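You operate a simulated robot arm through the tools that you are given. There is no shell and no other tool. Be economical: measure what you need, move in short steps, check, and stop when the job is done.

The job below is to be done with a simulated robot arm. You get a single attempt, and the scene is never put back.

TASK
Gauge the carton's first strap, mend the pull and seal the second.
Fine: Stand the pull gauge on the sealed strap, press its button and put it back. SLACK: pull knob one mark up; BITES: one mark down. The second strap lies ready: press start. It ends tight and sound; leave the clip in the slot. The machine stays on, at rest. Keep hands and goods off strap, slot and clip while it draws. Crush, scorch, knock over or drop nothing.

It is judged by the outcome, as a careful person would: the job done as asked, and still so three seconds after it is handed in. It fails if anything else is knocked over, pushed out of place, dropped, spilled or broken. A push-on lid holds only when it is set on centred and level and pressed home; a screw cap is set on level and turned clockwise until tight.

THE ROBOT
A 6-joint arm with a two-finger parallel gripper, fixed in place. Base frame: the origin is at the foot of the arm, x ahead of it, y to its left, z up. Lengths are in m, angles in degrees, forces in N, time in s.
Its first joint turns from -66.0 to 66.0 degrees. Payload 2.1 kg.
The tool frame sits at the grasp point between the pads (the TCP): z along the fingers, y along the line on which they close. The tips reach 0.03 m beyond it. The gripper opens to 0.094 m. The fingers are 0.028 m wide and 0.01 m thick; the gripper's body (0.05 by 0.096 m) begins 0.055 m behind the TCP.
Orientation is told as [roll, pitch, yaw] about the base's x, y, z axes, in that order, counted from this pose: with the fingers straight down and closing along the base's y, the tool's x points along the base's -x, its y along +y and its z along -z.

THE INTERFACE
- The arm moves only by the tool apply_moves. Its argument "rows" is one flat list of numbers, 7 for each row, row after row: the turn, a rotation vector about the tool's x, y, z in degrees, then the shift along the tool's x, y, z in m, then the closure in counts, from 0 (fully open) to 255 (shut). In form: [rx, ry, rz, x, y, z, hand, rx, ry, rz, x, y, z, hand, ...]. A call has 1 to 10 rows; each row is the pose to reach, as a shift and turn from the pose commanded when the call began, along the tool's axes at that moment. A row lasts 0.2 s, in which the tool goes at most 0.05 m and 8.6 degrees; a call with a longer step from one row to the next is refused whole, and so is a gripper value outside its range. A pose out of reach is approached as far as the arm can. The call stops where the force on the tool passes 40 N (or 10 N more than at its start, if that is more) or the arm is blocked; 0.2 s more then pass. Each finger travels about 0.072 m/s and halts on what it meets, pressing with about 28 N; the grip force reading is that of the motor and also rises with nothing between the fingers. The clock runs only during rows and for 0.2 s after the last one: add rows that repeat a pose to give the fingers time. The reply holds the time, the measured pose of the TCP, the force on the tool along the base axes, the opening and the grip force, in the units named above and with some noise.
- Cameras (640 x 400 px; columns grow to the right, rows downward): "scene" is fixed at [0.0089, -0.3497, 0.4911]; the picture's right is [0.99, -0.10, 0.00], its down [-0.05, -0.49, -0.87] and it looks along [0.09, 0.87, -0.49] (base axes); focal length 270 px, centre (320, 200). "wrist" rides on the gripper at [0.076, 0.014, -0.103] in the tool frame; the picture's right is [-0.18, 0.98, 0.00], its down [-0.75, -0.14, -0.64] and it looks along [-0.63, -0.12, 0.77] (tool axes); focal length 243 px, centre (320, 200). There is no depth. A picture from a camera that has moved, and an enlarged one, comes with that camera's place and axes in the base frame and with its lens.
- capture(camera): a new picture of that camera. It takes no simulated time.
- zoom(camera, box): a new picture of the part [left, top, right, bottom] of that camera's present view, enlarged. It takes no simulated time.
- close_job(): hands the job in; it is judged then, once.

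Work in short steps. Places have to be worked out from the pictures, the camera data and where the tool is seen: move nearer, look again, correct. Check each grasp and each placing, and mend what went wrong. You have 120 turns and 84 pictures in all, those below and enlarged ones among them. Open the gripper and draw the arm clear of the work before you hand the job in, unless the task says otherwise; then end with one line.

The tools are called after "Request:" by a JSON object that holds its "method" and its "body". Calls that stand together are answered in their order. apply_moves: Moves the arm, as the interface text tells. Its arguments: {"type":"object","properties":{"rows":{"type":"array","items":{"type":"number"}}},"required":["rows"]} The other tools are called the same way: capture (camera) takes a picture; zoom (camera, box) takes an enlarged picture of a part of a camera's view; close_job () hands the job in.

At the start:

```text
time: 0.0
tool_pos: [0.3098, -0.0521, 0.362]
tcp_rot: [-0.1, -0.1, 0.0]
contact_force: [-0.3, 0.7, 0.9]
gripper_width: 0.0942
finger_force: 0.1
```

scene: 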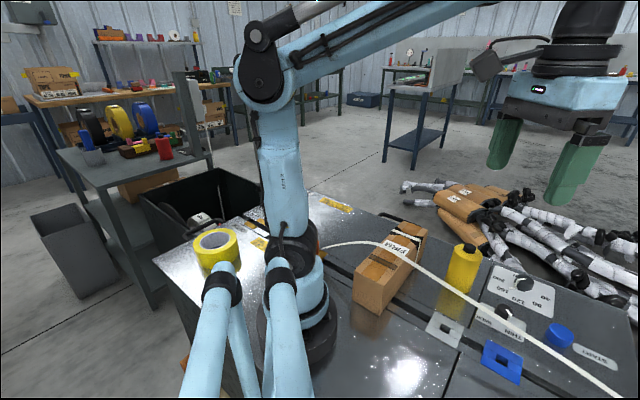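
wrist: 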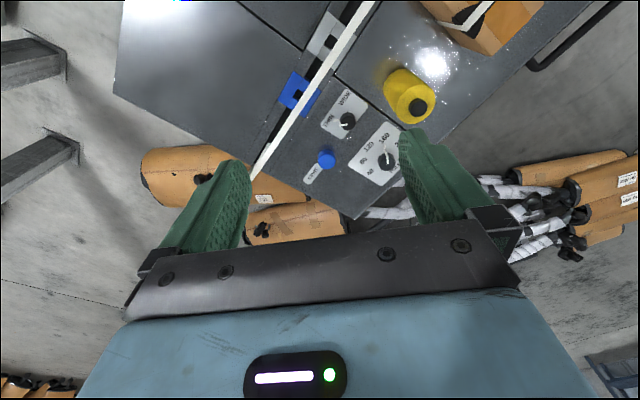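

I start by enlarging the work area in both views to identify the gauge, knobs, start button and straps.

Request:
{"method": "zoom", "body": {"camera": "scene", "box": [400, 220, 640, 400]}}

Request:
{"method": "zoom", "body": {"camera": "wrist", "box": [240, 0, 560, 200]}}

Request:
{"method": "zoom", "body": {"camera": "scene", "box": [320, 200, 480, 330]}}

```text
2.22 times, centred on (520, 310) of scene
camera zoom: at [0.0089, -0.3497, 0.4911], right [0.99, -0.1, 0.0], down [-0.05, -0.49, -0.87], along [0.09, 0.87, -0.49], focal length 601 px, centre (-124, -44)
```

zoom: 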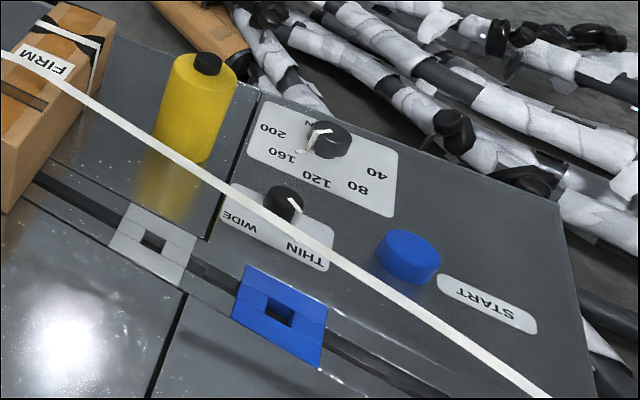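

```text
2.00 times, centred on (400, 100) of wrist
camera zoom: at [0.233, -0.0368, 0.4635], right [0.18, 0.98, 0.0], down [0.75, -0.14, 0.64], along [0.63, -0.12, -0.77], focal length 485 px, centre (160, 400)
```

zoom: 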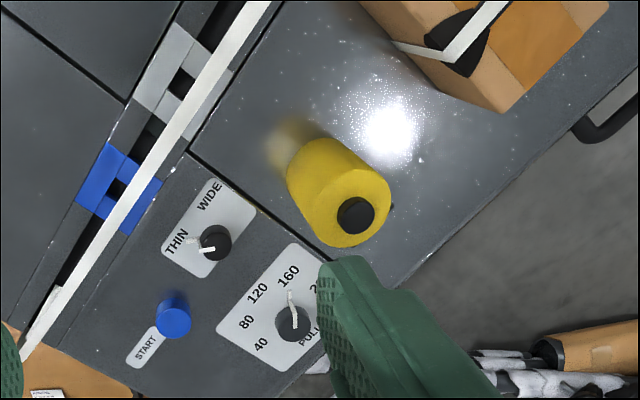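

```text
3.08 times, centred on (400, 265) of scene
camera zoom: at [0.0089, -0.3497, 0.4911], right [0.99, -0.1, 0.0], down [-0.05, -0.49, -0.87], along [0.09, 0.87, -0.49], focal length 832 px, centre (74, 0)
```

zoom: 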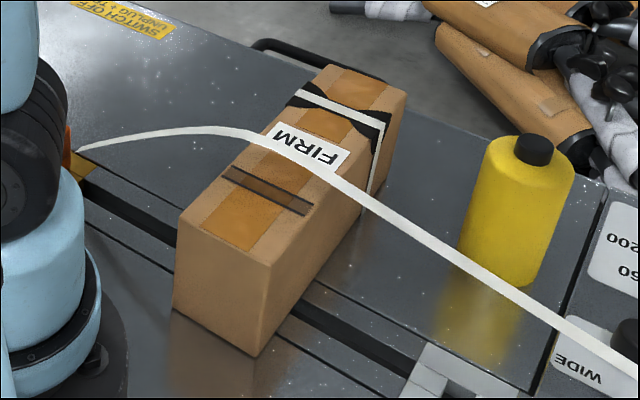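

The yellow cylinder is the pull gauge at roughly (0.36, 0.05). The carton is near (0.26, 0.12), the PULL knob near (0.52, 0.05) and START near (0.495, -0.07). The deck seems to lie near z≈0. I turn the wrist to look at the carton along +y.

Request:
{"method": "apply_moves", "body": {"rows": [0, 0, -8.5, 0.003, 0.005, -0.004, 0, 0, 0, -17, 0.006, 0.01, -0.008, 0, 0, 0, -25.5, 0.01, 0.015, -0.012, 0, 0, 0, -34, 0.013, 0.02, -0.016, 0, 0, 0, -42.5, 0.016, 0.025, -0.02, 0, 0, 0, -51, 0.02, 0.03, -0.024, 0, 0, 0, -59.5, 0.023, 0.035, -0.028, 0, 0, 0, -68, 0.026, 0.04, -0.032, 0, 0, 0, -76.5, 0.03, 0.045, -0.036, 0, 0, 0, -85, 0.03, 0.05, -0.04, 0]}}

Request:
{"method": "capture", "body": {"camera": "wrist"}}

```text
time: 2.2
tool_pos: [0.2796, -0.0017, 0.4018]
tcp_rot: [-0.1, 0.2, 85.0]
contact_force: [0.2, -0.9, 0.9]
gripper_width: 0.0939
finger_force: 0.1
```

```text
78 pictures are left
camera wrist: at [0.2586, -0.0755, 0.504], right [-0.96, 0.27, 0.0], down [0.2, 0.74, 0.64], along [0.17, 0.62, -0.77], focal length 243 px, centre (320, 200)
```

wrist: 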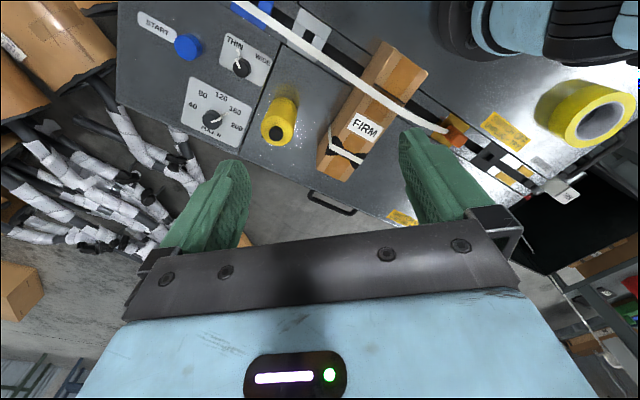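

Request:
{"method": "zoom", "body": {"camera": "wrist", "box": [240, 20, 480, 190]}}

Request:
{"method": "zoom", "body": {"camera": "wrist", "box": [120, 0, 320, 150]}}

```text
2.35 times, centred on (360, 105) of wrist
camera zoom: at [0.2586, -0.0755, 0.504], right [-0.96, 0.27, 0.0], down [0.2, 0.74, 0.64], along [0.17, 0.62, -0.77], focal length 571 px, centre (226, 424)
```

zoom: 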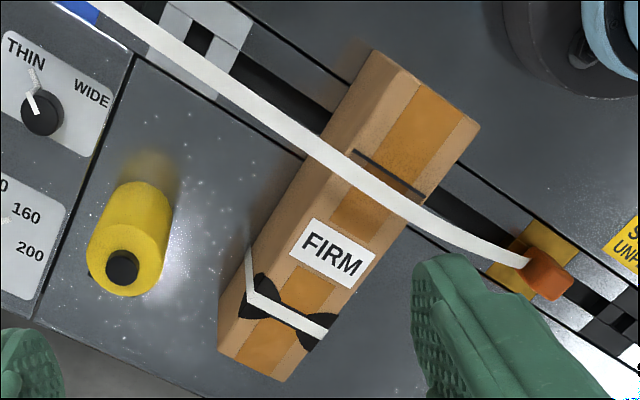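

```text
2.67 times, centred on (220, 75) of wrist
camera zoom: at [0.2586, -0.0755, 0.504], right [-0.96, 0.27, 0.0], down [0.2, 0.74, 0.64], along [0.17, 0.62, -0.77], focal length 647 px, centre (587, 533)
```

zoom: 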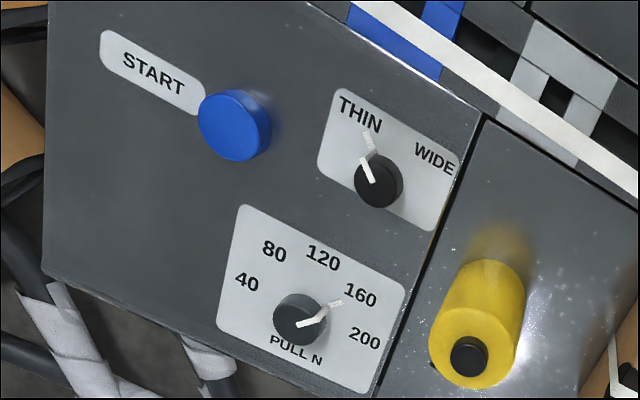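

I enlarge the carton further to fix its edges and the sealed strap.

Request:
{"method": "zoom", "body": {"camera": "wrist", "box": [300, 30, 440, 190]}}

```text
2.50 times, centred on (370, 110) of wrist
camera zoom: at [0.2586, -0.0755, 0.504], right [-0.96, 0.27, 0.0], down [0.2, 0.74, 0.64], along [0.17, 0.62, -0.77], focal length 606 px, centre (195, 425)
```

zoom: 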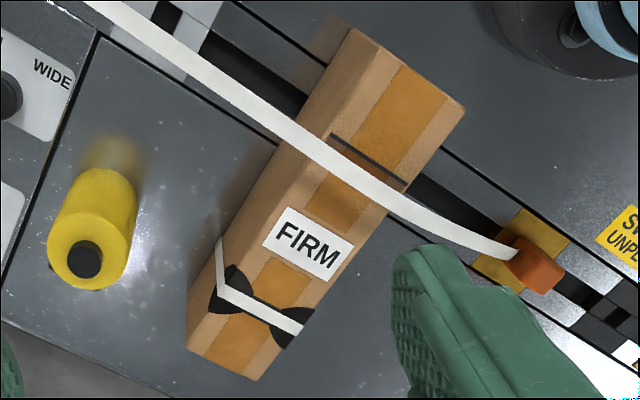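

The carton sits at about 45°. The sealed strap is centred near (0.271, 0.149, 0.105), and the gauge is near (0.377, 0.074) with its top at z≈0.115. I move above the gauge at yaw 45°.

Request:
{"method": "apply_moves", "body": {"rows": [0, 0, 8, -0.0166, -0.018, 0.03, 0, 0, 0, 16, -0.0332, -0.036, 0.06, 0, 0, 0, 24, -0.05, -0.054, 0.09, 0, 0, 0, 32, -0.0664, -0.072, 0.12, 0, 0, 0, 40, -0.083, -0.09, 0.15, 0]}}

Request:
{"method": "capture", "body": {"camera": "wrist"}}

Request:
{"method": "zoom", "body": {"camera": "scene", "box": [400, 130, 640, 300]}}

```text
time: 3.4
tool_pos: [0.376, 0.0754, 0.2516]
tcp_rot: [-0.1, 0.0, 44.8]
contact_force: [-0.8, -0.6, 1.1]
gripper_width: 0.0941
finger_force: 0.0
```

```text
74 pictures are left
camera wrist: at [0.3112, 0.0322, 0.3532], right [-0.56, 0.83, 0.0], down [0.63, 0.43, 0.64], along [0.53, 0.36, -0.77], focal length 243 px, centre (320, 200)
```

wrist: 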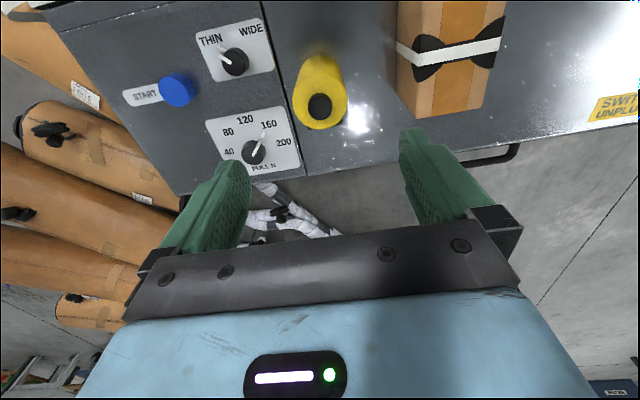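

```text
2.35 times, centred on (520, 215) of scene
camera zoom: at [0.0089, -0.3497, 0.4911], right [0.99, -0.1, 0.0], down [-0.05, -0.49, -0.87], along [0.09, 0.87, -0.49], focal length 637 px, centre (-151, 165)
```

zoom: 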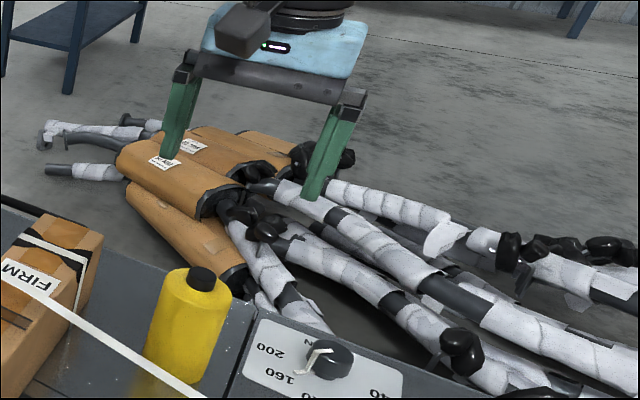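

The wrist view puts the button at (0.3765, 0.075), which is straight under the tool. I descend around the gauge, keeping the palm clear of the button.

Request:
{"method": "apply_moves", "body": {"rows": [0, 0, 0, 0, 0, 0.04, 0, 0, 0, 0, 0, 0, 0.08, 0, 0, 0, 0, 0, 0, 0.12, 0, 0, 0, 0, 0, 0, 0.15, 0, 0, 0, 0, 0, 0, 0.172, 0, 0, 0, 0, 0, 0, 0.172, 0]}}

Request:
{"method": "capture", "body": {"camera": "scene"}}

Request:
{"method": "capture", "body": {"camera": "wrist"}}

```text
time: 4.8
tool_pos: [0.378, 0.0718, 0.0779]
tcp_rot: [-0.2, 0.0, 44.9]
contact_force: [-0.8, 0.0, 0.6]
gripper_width: 0.0939
finger_force: 0.1
```

```text
72 pictures are left
```

scene: 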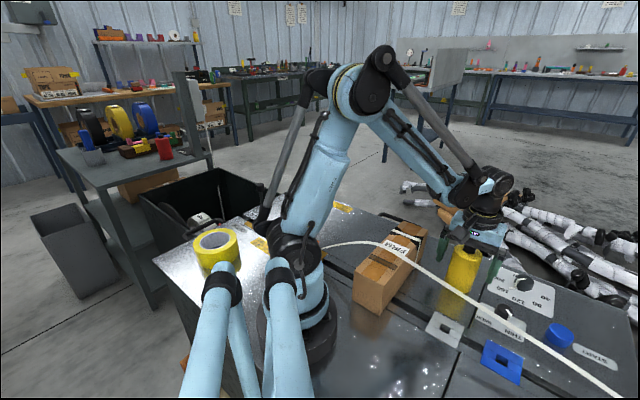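

```text
71 pictures are left
camera wrist: at [0.3137, 0.0299, 0.1807], right [-0.56, 0.83, 0.0], down [0.63, 0.43, 0.64], along [0.53, 0.36, -0.77], focal length 243 px, centre (320, 200)
```

wrist: 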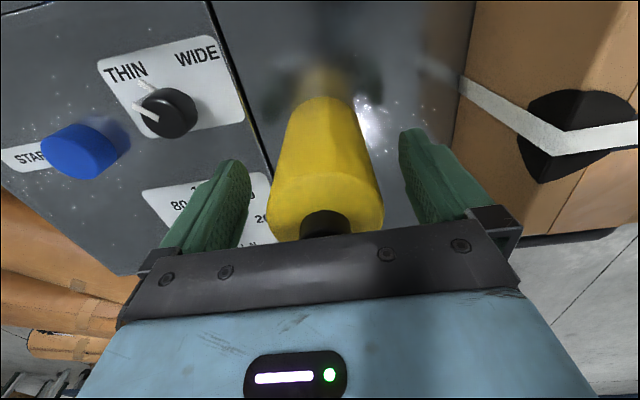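

The gauge stands between the pads. I close on it where it is and read the width.

Request:
{"method": "apply_moves", "body": {"rows": [0, 0, 0, 0, 0, 0, 140, 0, 0, 0, 0, 0, 0, 140, 0, 0, 0, 0, 0, 0, 140, 0, 0, 0, 0, 0, 0, 140]}}

```text
time: 5.8
tool_pos: [0.3776, 0.072, 0.079]
tcp_rot: [-0.2, 0.0, 44.9]
contact_force: [-0.3, 0.1, 0.3]
gripper_width: 0.0595
finger_force: 27.7
```

Gripped at 59.5 mm with full force. I lift straight up and look.

Request:
{"method": "apply_moves", "body": {"rows": [0, 0, 0, 0, 0, -0.02, 140, 0, 0, 0, 0, 0, -0.05, 140, 0, 0, 0, 0, 0, -0.09, 140, 0, 0, 0, 0, 0, -0.13, 140, 0, 0, 0, 0, 0, -0.17, 140, 0, 0, 0, 0, 0, -0.17, 140]}}

Request:
{"method": "zoom", "body": {"camera": "scene", "box": [340, 130, 580, 300]}}

Request:
{"method": "capture", "body": {"camera": "wrist"}}

```text
time: 7.2
tool_pos: [0.3775, 0.072, 0.2469]
tcp_rot: [-0.3, 0.0, 44.8]
contact_force: [-0.1, 0.5, -1.2]
gripper_width: 0.0596
finger_force: 28.1
```

```text
2.35 times, centred on (460, 215) of scene
camera zoom: at [0.009, -0.3497, 0.4911], right [0.99, -0.1, 0.0], down [-0.05, -0.49, -0.87], along [0.09, 0.87, -0.49], focal length 637 px, centre (-9, 165)
```

zoom: 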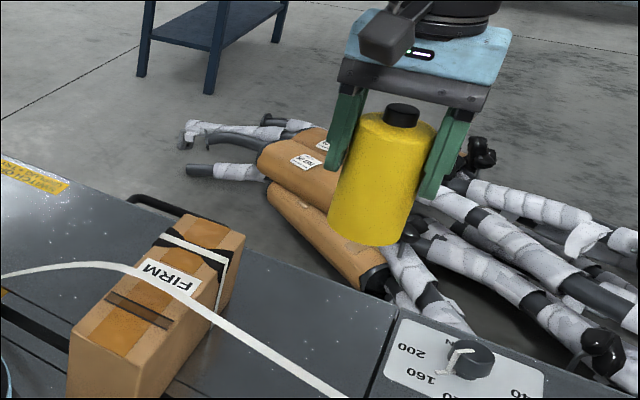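

```text
69 pictures are left
camera wrist: at [0.3125, 0.0291, 0.3494], right [-0.56, 0.83, 0.0], down [0.63, 0.43, 0.64], along [0.53, 0.36, -0.77], focal length 243 px, centre (320, 200)
```

wrist: 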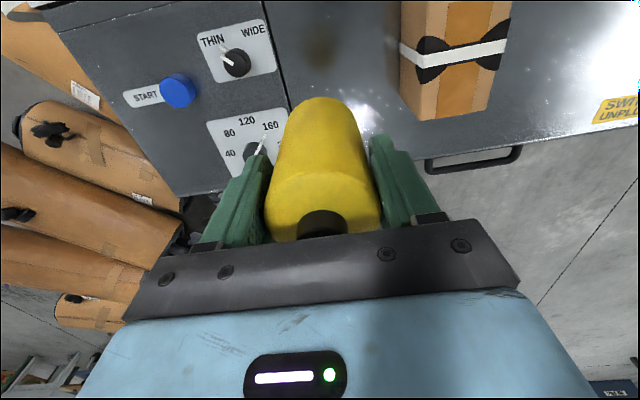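

The gauge is held upright. The sealed strap's top centre reads (0.274, 0.150), so I carry the gauge over it at the same height.

Request:
{"method": "apply_moves", "body": {"rows": [0, 0, 0, 0.004, 0.03, 0, 140, 0, 0, 0, 0.009, 0.062, 0, 140, 0, 0, 0, 0.014, 0.096, 0, 140, 0, 0, 0, 0.0185, 0.1283, 0, 140, 0, 0, 0, 0.0185, 0.1283, 0, 140]}}

Request:
{"method": "zoom", "body": {"camera": "scene", "box": [320, 130, 520, 300]}}

Request:
{"method": "capture", "body": {"camera": "wrist"}}

```text
time: 8.4
tool_pos: [0.2737, 0.15, 0.2462]
tcp_rot: [-0.3, 0.1, 44.9]
contact_force: [0.4, -0.4, -0.4]
gripper_width: 0.0595
finger_force: 27.9
```

```text
2.35 times, centred on (420, 215) of scene
camera zoom: at [0.0089, -0.3497, 0.4911], right [0.99, -0.1, 0.0], down [-0.05, -0.49, -0.87], along [0.09, 0.87, -0.49], focal length 637 px, centre (85, 165)
```

zoom: 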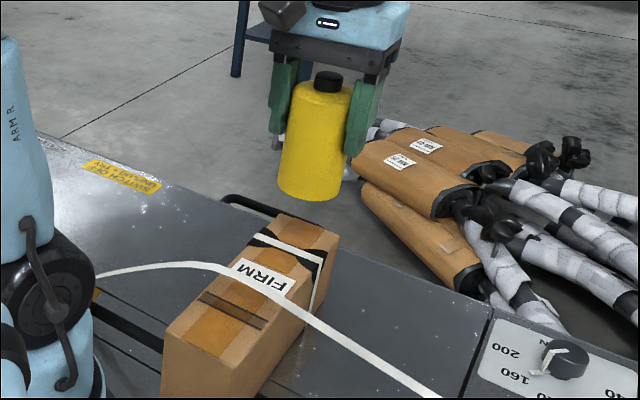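

```text
67 pictures are left
camera wrist: at [0.2092, 0.1079, 0.3504], right [-0.56, 0.83, 0.0], down [0.63, 0.43, 0.64], along [0.53, 0.36, -0.77], focal length 243 px, centre (320, 200)
```

wrist: 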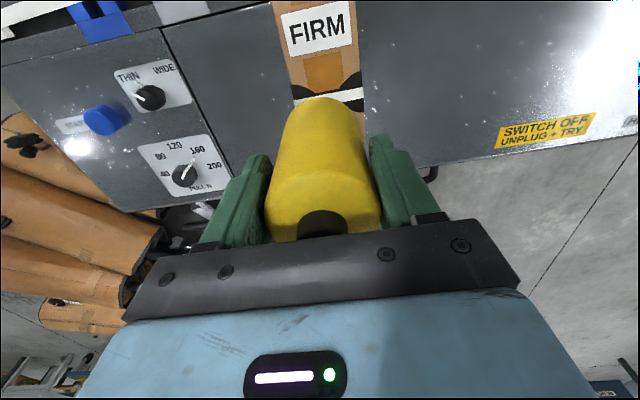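

The strap's centre now reads about 9 mm to the picture's right of the tool axis. I enlarge this to confirm before lowering.

Request:
{"method": "zoom", "body": {"camera": "wrist", "box": [260, 0, 400, 120]}}

```text
3.33 times, centred on (330, 60) of wrist
camera zoom: at [0.2092, 0.1079, 0.3504], right [-0.56, 0.83, 0.0], down [0.63, 0.43, 0.64], along [0.53, 0.36, -0.77], focal length 809 px, centre (287, 667)
```

zoom: 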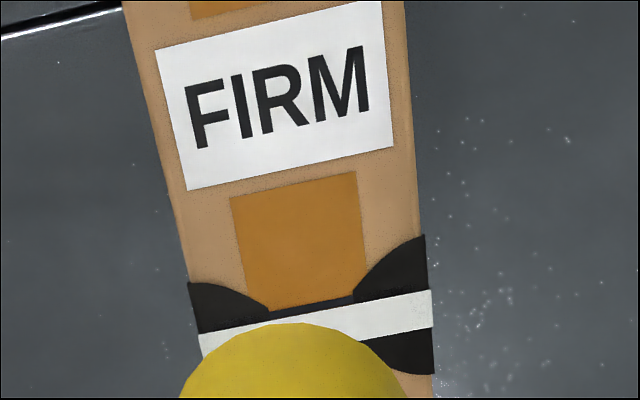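

Confirmed: the target is about (0.265, 0.156). I correct sideways, then lower to just above the strap.

Request:
{"method": "apply_moves", "body": {"rows": [0, 0, 0, 0.0021, 0.0106, 0, 140, 0, 0, 0, 0.0021, 0.0106, 0.025, 140, 0, 0, 0, 0.0021, 0.0106, 0.045, 140, 0, 0, 0, 0.0021, 0.0106, 0.05, 140, 0, 0, 0, 0.0021, 0.0106, 0.05, 140]}}

Request:
{"method": "zoom", "body": {"camera": "scene", "box": [340, 150, 480, 290]}}

Request:
{"method": "capture", "body": {"camera": "wrist"}}

```text
time: 9.6
tool_pos: [0.2644, 0.1556, 0.1985]
tcp_rot: [-0.2, 0.0, 44.9]
contact_force: [-0.1, 0.5, 0.0]
gripper_width: 0.0593
finger_force: 28.0
```

```text
2.86 times, centred on (410, 220) of scene
camera zoom: at [0.009, -0.3497, 0.4911], right [0.99, -0.1, 0.0], down [-0.05, -0.49, -0.87], along [0.09, 0.87, -0.49], focal length 773 px, centre (63, 143)
```

zoom: 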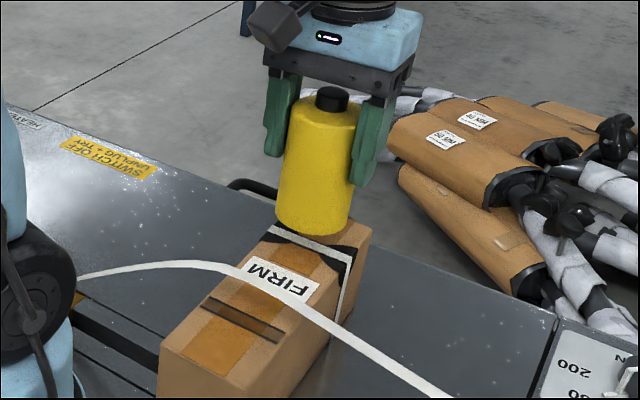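

```text
64 pictures are left
camera wrist: at [0.2001, 0.1135, 0.3014], right [-0.56, 0.83, 0.0], down [0.63, 0.43, 0.64], along [0.53, 0.36, -0.77], focal length 243 px, centre (320, 200)
```

wrist: 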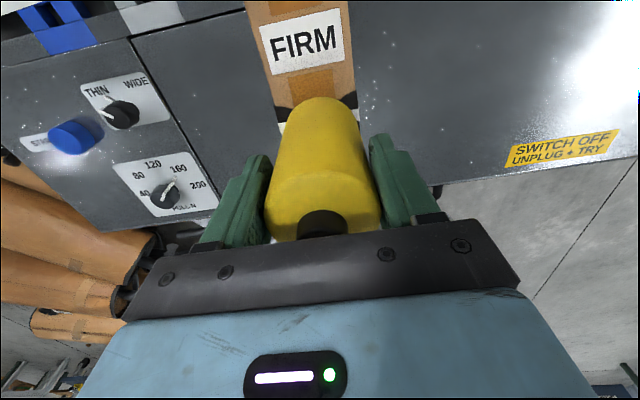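

I enlarge the wrist view to see where the strap's ends lie relative to the gauge.

Request:
{"method": "zoom", "body": {"camera": "wrist", "box": [250, 60, 390, 160]}}

Request:
{"method": "zoom", "body": {"camera": "scene", "box": [380, 190, 440, 240]}}

```text
4.00 times, centred on (320, 110) of wrist
camera zoom: at [0.2001, 0.1135, 0.3014], right [-0.56, 0.83, 0.0], down [0.63, 0.43, 0.64], along [0.53, 0.36, -0.77], focal length 970 px, centre (320, 560)
```

zoom: 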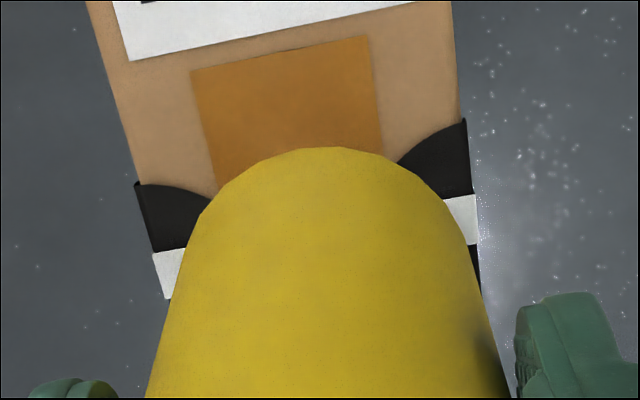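

```text
8.00 times, centred on (410, 215) of scene
camera zoom: at [0.009, -0.3497, 0.4911], right [0.99, -0.1, 0.0], down [-0.05, -0.49, -0.87], along [0.09, 0.87, -0.49], focal length 2164 px, centre (-400, 80)
```

zoom: 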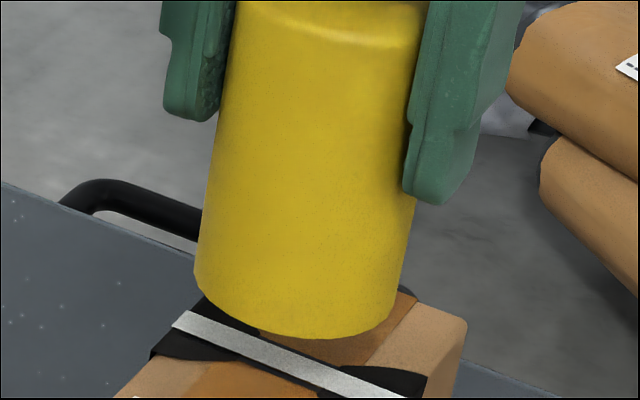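

The strap centre is about 5 mm further out than the gauge axis, near (0.268, 0.159, 0.097). I shift 5 mm outward and lower slowly, watching the force.

Request:
{"method": "apply_moves", "body": {"rows": [0, 0, 0, -0.005, 0, 0, 140, 0, 0, 0, -0.005, 0, 0.005, 140, 0, 0, 0, -0.005, 0, 0.009, 140, 0, 0, 0, -0.005, 0, 0.012, 140, 0, 0, 0, -0.005, 0, 0.014, 140, 0, 0, 0, -0.005, 0, 0.016, 140]}}

Request:
{"method": "zoom", "body": {"camera": "scene", "box": [380, 190, 440, 240]}}

```text
time: 11.0
tool_pos: [0.2682, 0.159, 0.1824]
tcp_rot: [-0.2, -0.1, 44.9]
contact_force: [0.5, -0.2, -1.8]
gripper_width: 0.0592
finger_force: 28.1
```

```text
8.00 times, centred on (410, 215) of scene
camera zoom: at [0.009, -0.3497, 0.4911], right [0.99, -0.1, 0.0], down [-0.05, -0.49, -0.87], along [0.09, 0.87, -0.49], focal length 2164 px, centre (-400, 80)
```

zoom: 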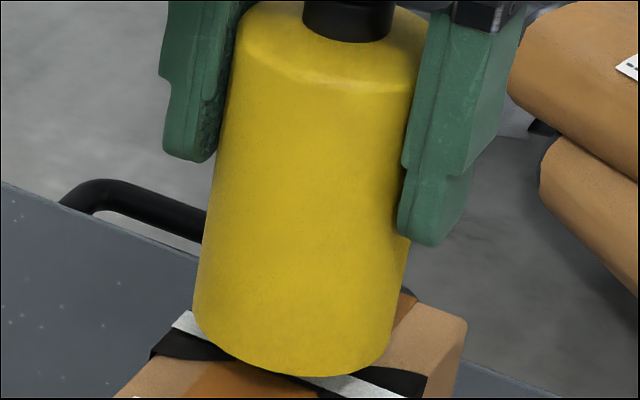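

No contact yet, and the picture suggests about 10–13 mm more. I continue in 2 mm steps.

Request:
{"method": "apply_moves", "body": {"rows": [0, 0, 0, 0, 0, 0.002, 140, 0, 0, 0, 0, 0, 0.004, 140, 0, 0, 0, 0, 0, 0.006, 140, 0, 0, 0, 0, 0, 0.007, 140]}}

Request:
{"method": "zoom", "body": {"camera": "scene", "box": [380, 190, 440, 240]}}

```text
time: 12.0
tool_pos: [0.2677, 0.1589, 0.1762]
tcp_rot: [-0.2, 0.0, 45.0]
contact_force: [0.1, 0.2, -1.0]
gripper_width: 0.0592
finger_force: 27.9
```

```text
8.00 times, centred on (410, 215) of scene
camera zoom: at [0.009, -0.3497, 0.4911], right [0.99, -0.1, 0.0], down [-0.05, -0.49, -0.87], along [0.09, 0.87, -0.49], focal length 2164 px, centre (-400, 80)
```

zoom: 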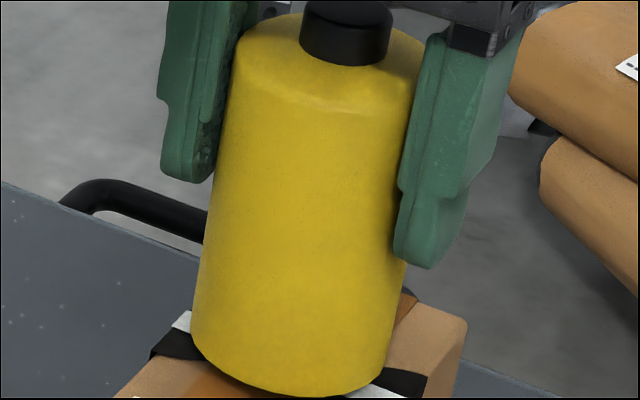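

Request:
{"method": "apply_moves", "body": {"rows": [0, 0, 0, 0, 0, 0.0015, 140, 0, 0, 0, 0, 0, 0.003, 140, 0, 0, 0, 0, 0, 0.0045, 140, 0, 0, 0, 0, 0, 0.0055, 140]}}

```text
time: 13.0
tool_pos: [0.268, 0.1589, 0.1694]
tcp_rot: [-0.3, 0.0, 45.0]
contact_force: [0.1, -0.1, -1.0]
gripper_width: 0.0593
finger_force: 28.4
```

Still no contact force at z=0.1694. I keep lowering in very small steps.

Request:
{"method": "apply_moves", "body": {"rows": [0, 0, 0, 0, 0, 0.0015, 140, 0, 0, 0, 0, 0, 0.003, 140, 0, 0, 0, 0, 0, 0.003, 140]}}

Request:
{"method": "zoom", "body": {"camera": "scene", "box": [380, 190, 440, 240]}}

```text
time: 13.8
tool_pos: [0.2678, 0.1599, 0.1669]
tcp_rot: [-0.2, -0.1, 44.9]
contact_force: [5.4, 1.9, 16.9]
gripper_width: 0.0589
finger_force: 28.6
```

```text
8.00 times, centred on (410, 215) of scene
camera zoom: at [0.0089, -0.3498, 0.491], right [0.99, -0.1, 0.0], down [-0.05, -0.49, -0.87], along [0.09, 0.87, -0.49], focal length 2164 px, centre (-400, 80)
```

zoom: 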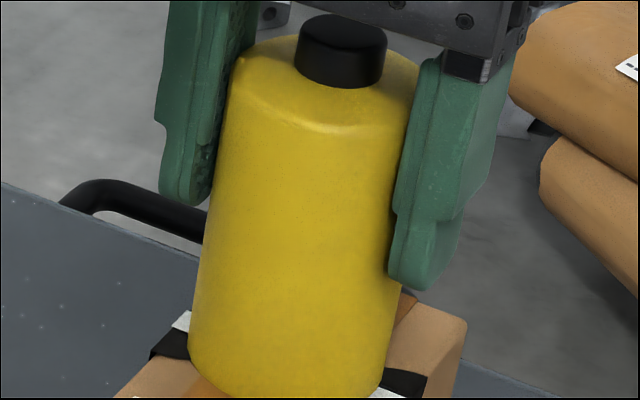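

Contact reads 17 N. I relax by about 1 mm to ease the force, then open the fingers gently.

Request:
{"method": "apply_moves", "body": {"rows": [0, 0, 0, 0, 0, -0.001, 140, 0, 0, 0, 0, 0, -0.001, 140]}}

```text
time: 14.4
tool_pos: [0.267, 0.1591, 0.1676]
tcp_rot: [-0.1, 0.2, 44.9]
contact_force: [0.7, -0.2, -1.2]
gripper_width: 0.0589
finger_force: 27.8
```

The force is nearly gone, so the gauge is resting within a fraction of a millimetre. I lower a hair and open.

Request:
{"method": "apply_moves", "body": {"rows": [0, 0, 0, 0, 0, 0.0004, 140, 0, 0, 0, 0, 0, 0.0004, 110, 0, 0, 0, 0, 0, 0.0004, 60, 0, 0, 0, 0, 0, 0.0004, 0, 0, 0, 0, 0, 0, 0.0004, 0]}}

Request:
{"method": "zoom", "body": {"camera": "scene", "box": [360, 160, 460, 250]}}

Request:
{"method": "capture", "body": {"camera": "wrist"}}

```text
time: 15.6
tool_pos: [0.2679, 0.1587, 0.1672]
tcp_rot: [-0.2, 0.0, 45.0]
contact_force: [0.2, 0.4, 0.2]
gripper_width: 0.0942
finger_force: 0.1
```

```text
4.44 times, centred on (410, 205) of scene
camera zoom: at [0.0089, -0.3497, 0.4911], right [0.99, -0.1, 0.0], down [-0.05, -0.49, -0.87], along [0.09, 0.87, -0.49], focal length 1202 px, centre (-80, 178)
```

zoom: 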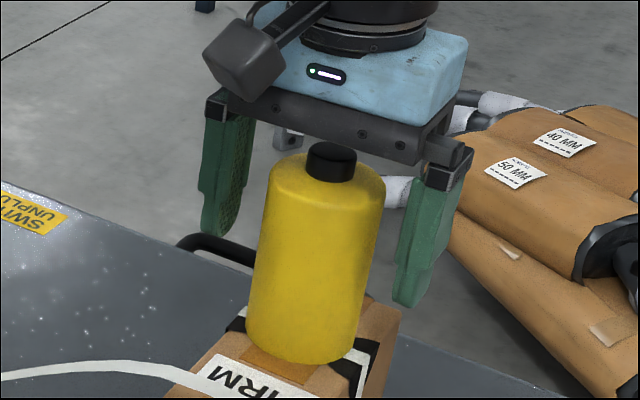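

```text
57 pictures are left
camera wrist: at [0.2033, 0.1168, 0.27], right [-0.56, 0.83, 0.0], down [0.63, 0.43, 0.64], along [0.53, 0.36, -0.77], focal length 243 px, centre (320, 200)
```

wrist: 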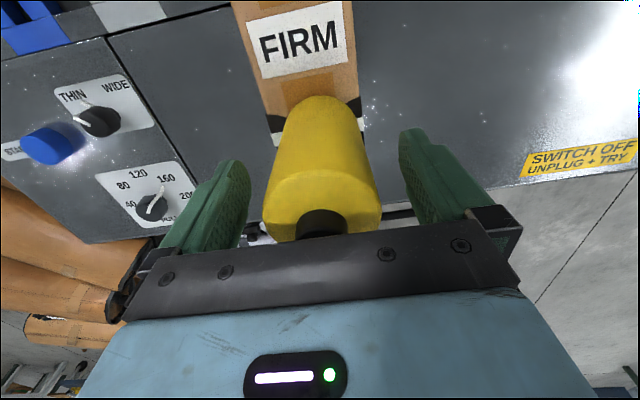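

The gauge stands upright on the strap. I rise clear, shut the fingers, and look at the button from above.

Request:
{"method": "apply_moves", "body": {"rows": [0, 0, 0, 0, 0, -0.02, 0, 0, 0, 0, 0, 0, -0.05, 0, 0, 0, 0, 0, 0, -0.09, 0, 0, 0, 0, 0, 0, -0.09, 100, 0, 0, 0, 0, 0, -0.09, 200, 0, 0, 0, 0, 0, -0.09, 255, 0, 0, 0, 0, 0, -0.09, 255]}}

Request:
{"method": "capture", "body": {"camera": "wrist"}}

Request:
{"method": "zoom", "body": {"camera": "scene", "box": [340, 130, 480, 250]}}

```text
time: 17.2
tool_pos: [0.2685, 0.1606, 0.2592]
tcp_rot: [-0.3, 0.0, 44.9]
contact_force: [0.4, -0.1, -0.4]
gripper_width: 0.0
finger_force: 28.2
```

```text
56 pictures are left
camera wrist: at [0.2044, 0.1191, 0.3606], right [-0.56, 0.83, 0.0], down [0.63, 0.43, 0.64], along [0.53, 0.36, -0.77], focal length 243 px, centre (320, 200)
```

wrist: 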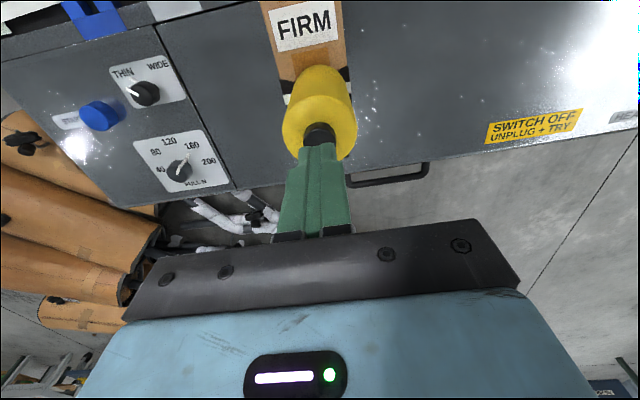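

```text
3.33 times, centred on (410, 190) of scene
camera zoom: at [0.0089, -0.3497, 0.4911], right [0.99, -0.1, 0.0], down [-0.05, -0.49, -0.87], along [0.09, 0.87, -0.49], focal length 902 px, centre (20, 233)
```

zoom: 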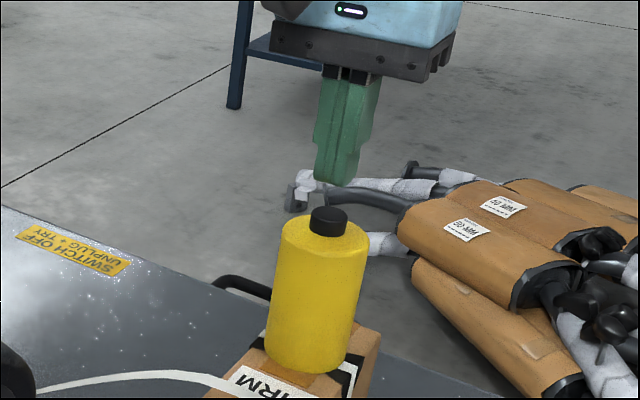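

The button is near (0.265, 0.159), about 4 mm inward of the tool. I shift and descend to just above it, then press with small steps.

Request:
{"method": "apply_moves", "body": {"rows": [0, 0, 0, 0.0036, 0, 0.01, 255, 0, 0, 0, 0.0036, 0, 0.02, 255, 0, 0, 0, 0.0036, 0, 0.024, 255, 0, 0, 0, 0.0036, 0, 0.024, 255]}}

Request:
{"method": "zoom", "body": {"camera": "scene", "box": [370, 160, 450, 220]}}

Request:
{"method": "zoom", "body": {"camera": "wrist", "box": [240, 50, 400, 200]}}

```text
time: 18.2
tool_pos: [0.2652, 0.1568, 0.2324]
tcp_rot: [-0.1, 0.0, 44.9]
contact_force: [0.3, -0.3, 0.2]
gripper_width: 0.0
finger_force: 28.2
```

```text
6.67 times, centred on (410, 190) of scene
camera zoom: at [0.0089, -0.3497, 0.4911], right [0.99, -0.1, 0.0], down [-0.05, -0.49, -0.87], along [0.09, 0.87, -0.49], focal length 1804 px, centre (-280, 267)
```

zoom: 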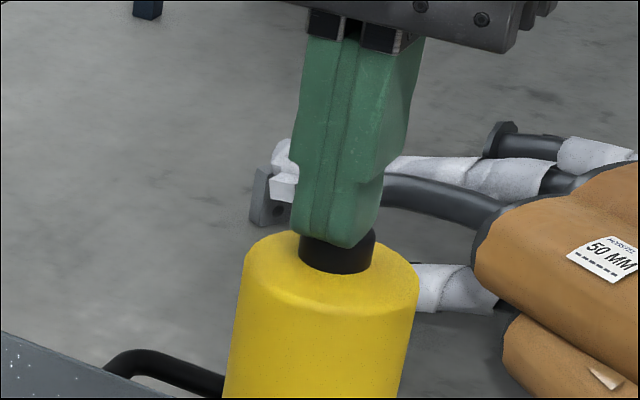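

```text
2.67 times, centred on (320, 125) of wrist
camera zoom: at [0.2012, 0.1146, 0.336], right [-0.56, 0.83, 0.0], down [0.63, 0.43, 0.64], along [0.53, 0.36, -0.77], focal length 647 px, centre (320, 400)
```

zoom: 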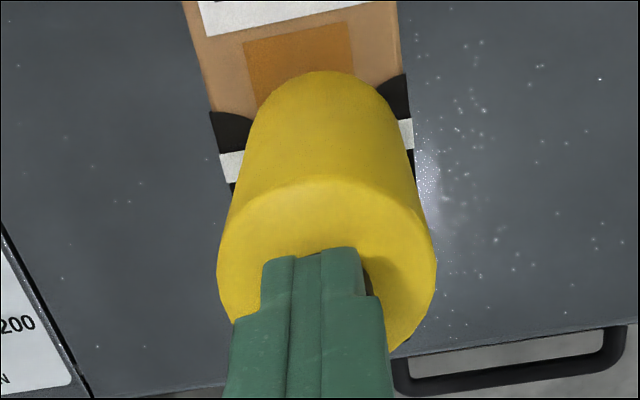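

The fingertips are right over the button. I press down in 1 mm steps with a low force.

Request:
{"method": "apply_moves", "body": {"rows": [0, 0, 0, 0, 0, 0.001, 255, 0, 0, 0, 0, 0, 0.002, 255, 0, 0, 0, 0, 0, 0.003, 255]}}

```text
time: 19.0
tool_pos: [0.2673, 0.1557, 0.2309]
tcp_rot: [-0.2, -0.1, 45.0]
contact_force: [0.2, 0.3, 2.0]
gripper_width: 0.0001
finger_force: 28.0
```

Request:
{"method": "apply_moves", "body": {"rows": [0, 0, 0, 0, 0, 0.001, 255, 0, 0, 0, 0, 0, 0.0015, 255, 0, 0, 0, 0, 0, 0.0015, 255]}}

Request:
{"method": "zoom", "body": {"camera": "scene", "box": [360, 150, 460, 240]}}

```text
time: 19.8
tool_pos: [0.2664, 0.157, 0.2302]
tcp_rot: [-0.2, 0.0, 44.9]
contact_force: [-1.7, -0.4, 3.5]
gripper_width: 0.0
finger_force: 27.7
```

```text
4.44 times, centred on (410, 195) of scene
camera zoom: at [0.0089, -0.3497, 0.4911], right [0.99, -0.1, 0.0], down [-0.05, -0.49, -0.87], along [0.09, 0.87, -0.49], focal length 1202 px, centre (-80, 222)
```

zoom: 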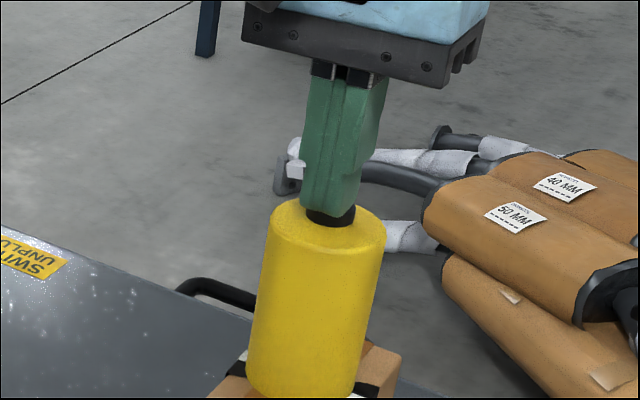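

Only 3.5 N so far and no reading visible. I press a little further.

Request:
{"method": "apply_moves", "body": {"rows": [0, 0, 0, 0, 0, 0.001, 255, 0, 0, 0, 0, 0, 0.002, 255, 0, 0, 0, 0, 0, 0.002, 255]}}

Request:
{"method": "zoom", "body": {"camera": "scene", "box": [360, 150, 460, 240]}}

Request:
{"method": "capture", "body": {"camera": "wrist"}}

```text
time: 20.6
tool_pos: [0.2657, 0.1563, 0.2278]
tcp_rot: [-0.3, 0.0, 45.0]
contact_force: [2.5, 0.7, 9.5]
gripper_width: 0.0
finger_force: 27.9
```

```text
4.44 times, centred on (410, 195) of scene
camera zoom: at [0.0089, -0.3498, 0.4911], right [0.99, -0.1, 0.0], down [-0.05, -0.49, -0.87], along [0.09, 0.87, -0.49], focal length 1202 px, centre (-80, 222)
```

zoom: 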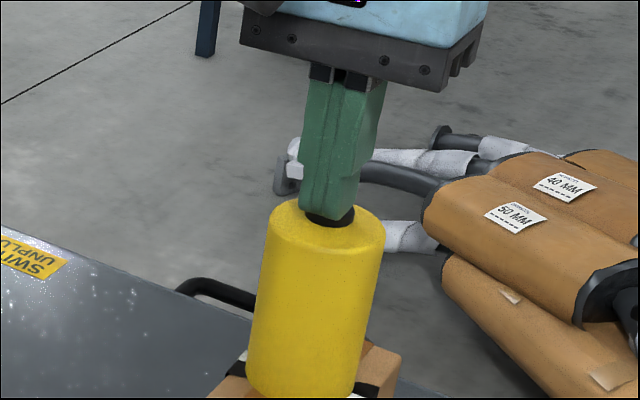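

```text
50 pictures are left
camera wrist: at [0.2009, 0.1142, 0.3303], right [-0.56, 0.83, 0.0], down [0.63, 0.43, 0.64], along [0.53, 0.36, -0.77], focal length 243 px, centre (320, 200)
```

wrist: 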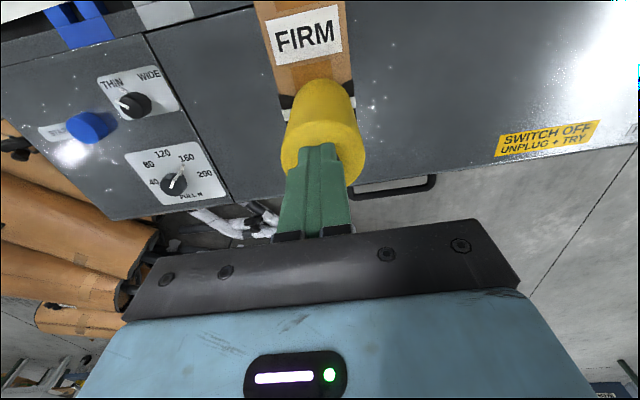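

The force is 9.5 N and rising. I go slightly further to be sure the button bottoms, then lift to look for the reading.

Request:
{"method": "apply_moves", "body": {"rows": [0, 0, 0, 0, 0, 0.001, 255, 0, 0, 0, 0, 0, 0.001, 255]}}

Request:
{"method": "apply_moves", "body": {"rows": [0, 0, 0, 0, 0, -0.01, 255, 0, 0, 0, 0, 0, -0.03, 255, 0, 0, 0, 0.02, 0, -0.06, 255, 0, 0, 0, 0.06, 0, -0.09, 255, 0, 0, 0, 0.06, 0, -0.09, 255]}}

Request:
{"method": "capture", "body": {"camera": "wrist"}}

Request:
{"method": "capture", "body": {"camera": "scene"}}

```text
time: 21.2
tool_pos: [0.2668, 0.1562, 0.2263]
tcp_rot: [-0.2, 0.0, 44.8]
contact_force: [2.2, -0.1, 11.3]
gripper_width: 0.0001
finger_force: 27.8
```

```text
time: 22.4
tool_pos: [0.2231, 0.1152, 0.3156]
tcp_rot: [-0.3, 0.1, 44.9]
contact_force: [-0.5, -0.2, -0.7]
gripper_width: 0.0
finger_force: 28.3
```

```text
49 pictures are left
camera wrist: at [0.1581, 0.0726, 0.4179], right [-0.56, 0.83, 0.0], down [0.63, 0.43, 0.64], along [0.53, 0.36, -0.77], focal length 243 px, centre (320, 200)
```

wrist: 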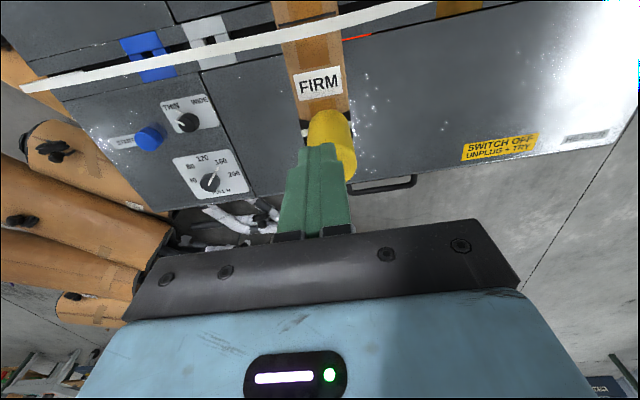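

```text
48 pictures are left
```

scene: 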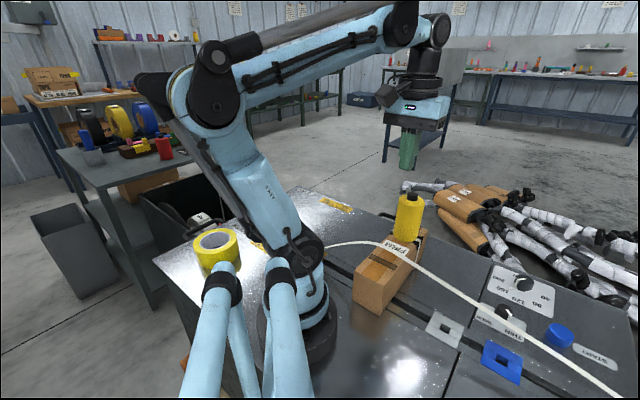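

A red mark now shows beside the carton at wrist (355, 37). I enlarge it and the gauge.

Request:
{"method": "zoom", "body": {"camera": "wrist", "box": [270, 0, 430, 100]}}

Request:
{"method": "zoom", "body": {"camera": "scene", "box": [350, 180, 450, 290]}}

```text
4.00 times, centred on (350, 50) of wrist
camera zoom: at [0.1581, 0.0726, 0.4179], right [-0.56, 0.83, 0.0], down [0.63, 0.43, 0.64], along [0.53, 0.36, -0.77], focal length 970 px, centre (200, 800)
```

zoom: 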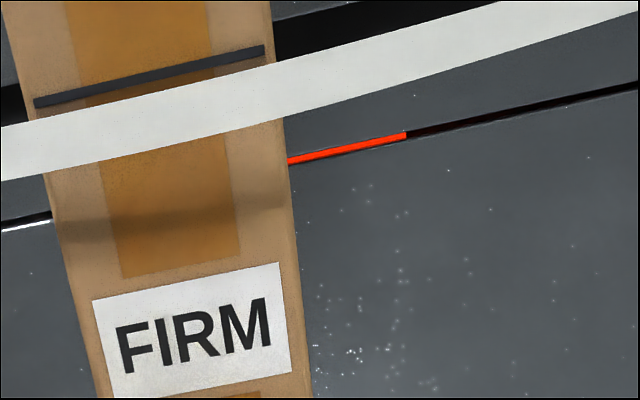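

```text
3.64 times, centred on (400, 235) of scene
camera zoom: at [0.0089, -0.3497, 0.4911], right [0.99, -0.1, 0.0], down [-0.05, -0.49, -0.87], along [0.09, 0.87, -0.49], focal length 984 px, centre (29, 73)
```

zoom: 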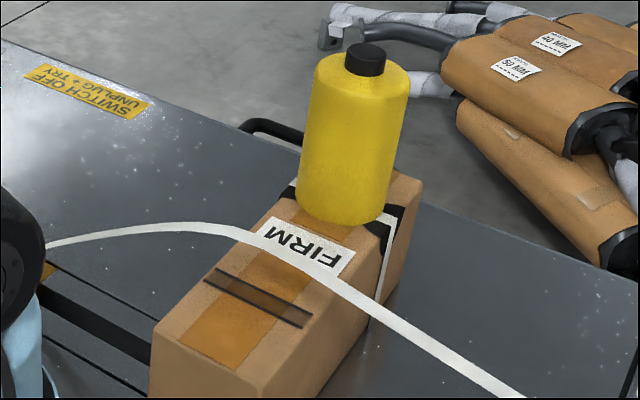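

No text is visible on the near sides of the gauge. I swing round to view it, and the red line, from the +x side.

Request:
{"method": "apply_moves", "body": {"rows": [0, 0, -8.5, -0.0072, -0.0122, -0.0024, 255, 0, 0, -17, -0.0144, -0.0243, -0.005, 255, 0, 0, -25.5, -0.0216, -0.0365, -0.007, 255, 0, 0, -34, -0.0288, -0.0486, -0.01, 255, 0, 0, -42.5, -0.036, -0.0608, -0.012, 255, 0, 0, -51, -0.0432, -0.073, -0.0144, 255, 0, 0, -59.5, -0.0504, -0.0851, -0.017, 255, 0, 0, -68, -0.0576, -0.0973, -0.019, 255, 0, 0, -76.5, -0.0648, -0.1094, -0.022, 255, 0, 0, -85, -0.072, -0.1216, -0.024, 255]}}

Request:
{"method": "capture", "body": {"camera": "wrist"}}

```text
time: 24.6
tool_pos: [0.3596, 0.0781, 0.3413]
tcp_rot: [0.0, 0.1, 130.0]
contact_force: [0.1, -0.6, 0.3]
gripper_width: 0.0
finger_force: 28.2
```

```text
45 pictures are left
camera wrist: at [0.3969, 0.0126, 0.444], right [-0.87, -0.49, 0.0], down [-0.38, 0.67, 0.64], along [-0.31, 0.56, -0.77], focal length 243 px, centre (320, 200)
```

wrist: 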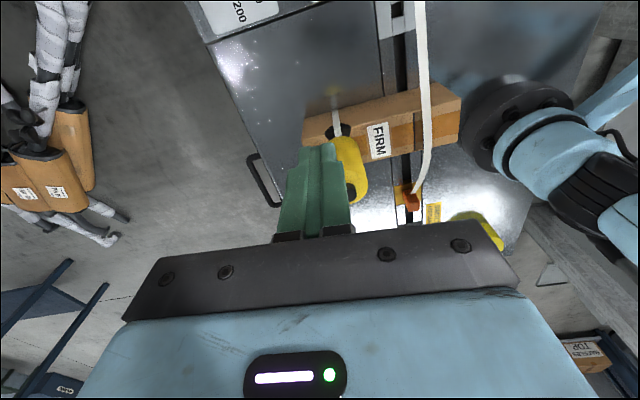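

I enlarge the gauge in this view.

Request:
{"method": "zoom", "body": {"camera": "wrist", "box": [290, 60, 450, 220]}}

```text
2.50 times, centred on (370, 140) of wrist
camera zoom: at [0.3969, 0.0126, 0.444], right [-0.87, -0.49, 0.0], down [-0.38, 0.67, 0.64], along [-0.31, 0.56, -0.77], focal length 606 px, centre (195, 350)
```

zoom: 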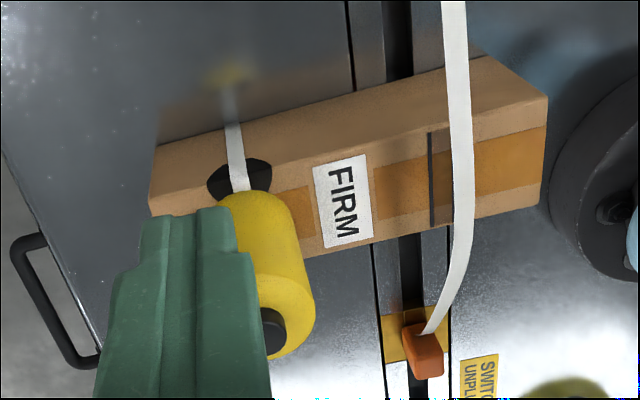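

The fingers hide the rest. I open them and move round to the far (+x,+y) side, looking back at the gauge's remaining face.

Request:
{"method": "apply_moves", "body": {"rows": [0, 0, -8.5, -0.0134, -0.0093, 0, 200, 0, 0, -17, -0.0268, -0.0186, 0, 150, 0, 0, -25.5, -0.04, -0.028, 0, 100, 0, 0, -34, -0.0536, -0.037, 0, 50, 0, 0, -42.5, -0.067, -0.0465, 0, 0, 0, 0, -51, -0.08, -0.056, 0, 0, 0, 0, -59.5, -0.0938, -0.065, 0, 0, 0, 0, -68, -0.107, -0.0744, 0, 0, 0, 0, -76.5, -0.12, -0.0837, 0, 0, 0, 0, -85, -0.134, -0.093, 0.005, 0]}}

Request:
{"method": "capture", "body": {"camera": "wrist"}}

```text
time: 26.8
tool_pos: [0.3163, 0.2766, 0.3351]
tcp_rot: [0.6, 0.2, -146.0]
contact_force: [-0.1, 0.9, -0.5]
gripper_width: 0.094
finger_force: 0.0
out of reach, approached as far as the arm can: row 9, 10
```

```text
43 pictures are left
camera wrist: at [0.3862, 0.3094, 0.4378], right [0.4, -0.92, 0.01], down [-0.71, -0.3, 0.64], along [-0.58, -0.26, -0.77], focal length 243 px, centre (320, 200)
```

wrist: 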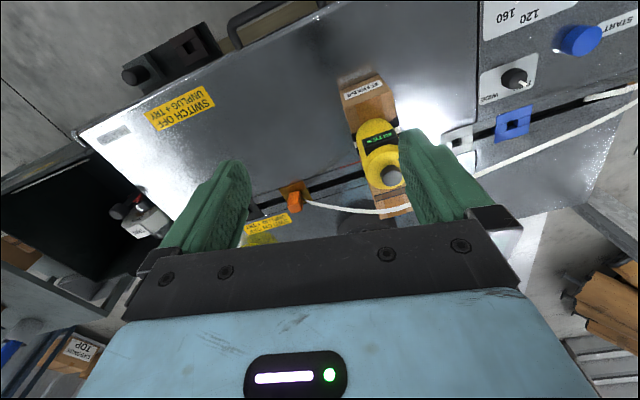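

A lit display is visible on the gauge's far side. I enlarge it.

Request:
{"method": "zoom", "body": {"camera": "wrist", "box": [340, 70, 420, 200]}}

Request:
{"method": "zoom", "body": {"camera": "wrist", "box": [360, 120, 400, 155]}}

```text
3.08 times, centred on (380, 135) of wrist
camera zoom: at [0.3862, 0.3094, 0.4378], right [0.4, -0.92, 0.01], down [-0.71, -0.3, 0.64], along [-0.58, -0.26, -0.77], focal length 746 px, centre (135, 400)
```

zoom: 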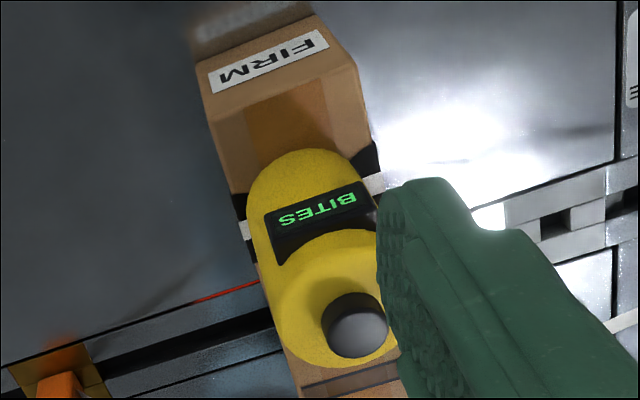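

```text
11.43 times, centred on (380, 138) of wrist
camera zoom: at [0.3862, 0.3094, 0.4378], right [0.4, -0.92, 0.01], down [-0.71, -0.3, 0.64], along [-0.58, -0.26, -0.77], focal length 2773 px, centre (-366, 914)
```

zoom: 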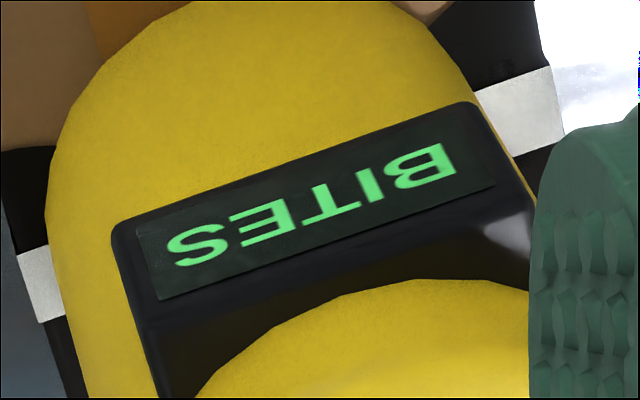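

The gauge reads BITES, so the pull goes one mark down, from 160 to 120. I first unwind the wrist a little, because that last pose was at the reach limit.

Request:
{"method": "apply_moves", "body": {"rows": [0, 0, 8, 0, 0, 0, 0, 0, 0, 16, 0, 0, 0, 0, 0, 0, 24, 0, 0, 0, 0]}}

```text
time: 27.6
tool_pos: [0.3169, 0.2759, 0.3351]
tcp_rot: [0.2, 0.1, -169.2]
contact_force: [0.5, 0.1, 0.5]
gripper_width: 0.0941
finger_force: 0.1
```

Request:
{"method": "apply_moves", "body": {"rows": [0, 0, 8.5, -0.0071, 0.0107, 0, 0, 0, 0, 17, -0.0141, 0.0213, 0, 0, 0, 0, 25.5, -0.0212, 0.032, 0, 0, 0, 0, 34, -0.0283, 0.0426, 0, 0, 0, 0, 42.5, -0.0354, 0.0533, 0, 0, 0, 0, 51, -0.0424, 0.064, 0, 0, 0, 0, 59.5, -0.0495, 0.0746, 0, 0, 0, 0, 68, -0.0566, 0.0853, 0, 0, 0, 0, 76.5, -0.0636, 0.096, 0, 0, 0, 0, 85, -0.0707, 0.1066, 0, 0]}}

Request:
{"method": "apply_moves", "body": {"rows": [0, 0, 8.5, 0, 0, 0, 0, 0, 0, 17, 0, 0, 0, 0, 0, 0, 25.5, 0, 0, 0, 0, 0, 0, 34, 0, 0, 0, 0, 0, 0, 42.5, 0, 0, 0, 0, 0, 0, 51, 0, 0, 0, 0, 0, 0, 59.5, 0, 0, 0, 0, 0, 0, 60.8, 0, 0, 0, 0, 0, 0, 60.8, 0, 0, 0.04, 0, 0, 0, 60.8, 0, 0, 0.04, 0]}}

Request:
{"method": "capture", "body": {"camera": "wrist"}}

```text
time: 29.8
tool_pos: [0.2673, 0.1581, 0.3356]
tcp_rot: [0.0, 0.3, 105.7]
contact_force: [0.4, 0.0, 0.2]
gripper_width: 0.094
finger_force: 0.0
```

```text
time: 32.0
tool_pos: [0.2668, 0.1543, 0.2955]
tcp_rot: [-0.2, 0.0, 45.1]
contact_force: [-0.5, 0.8, 0.4]
gripper_width: 0.0942
finger_force: 0.1
```

```text
40 pictures are left
camera wrist: at [0.2028, 0.1131, 0.3981], right [-0.57, 0.82, 0.0], down [0.63, 0.44, 0.64], along [0.53, 0.36, -0.77], focal length 243 px, centre (320, 200)
```

wrist: 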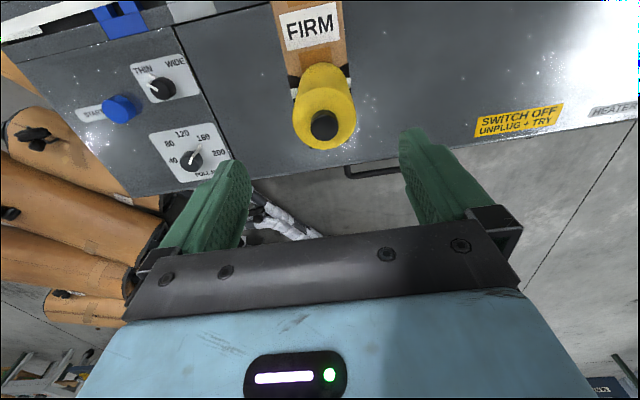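

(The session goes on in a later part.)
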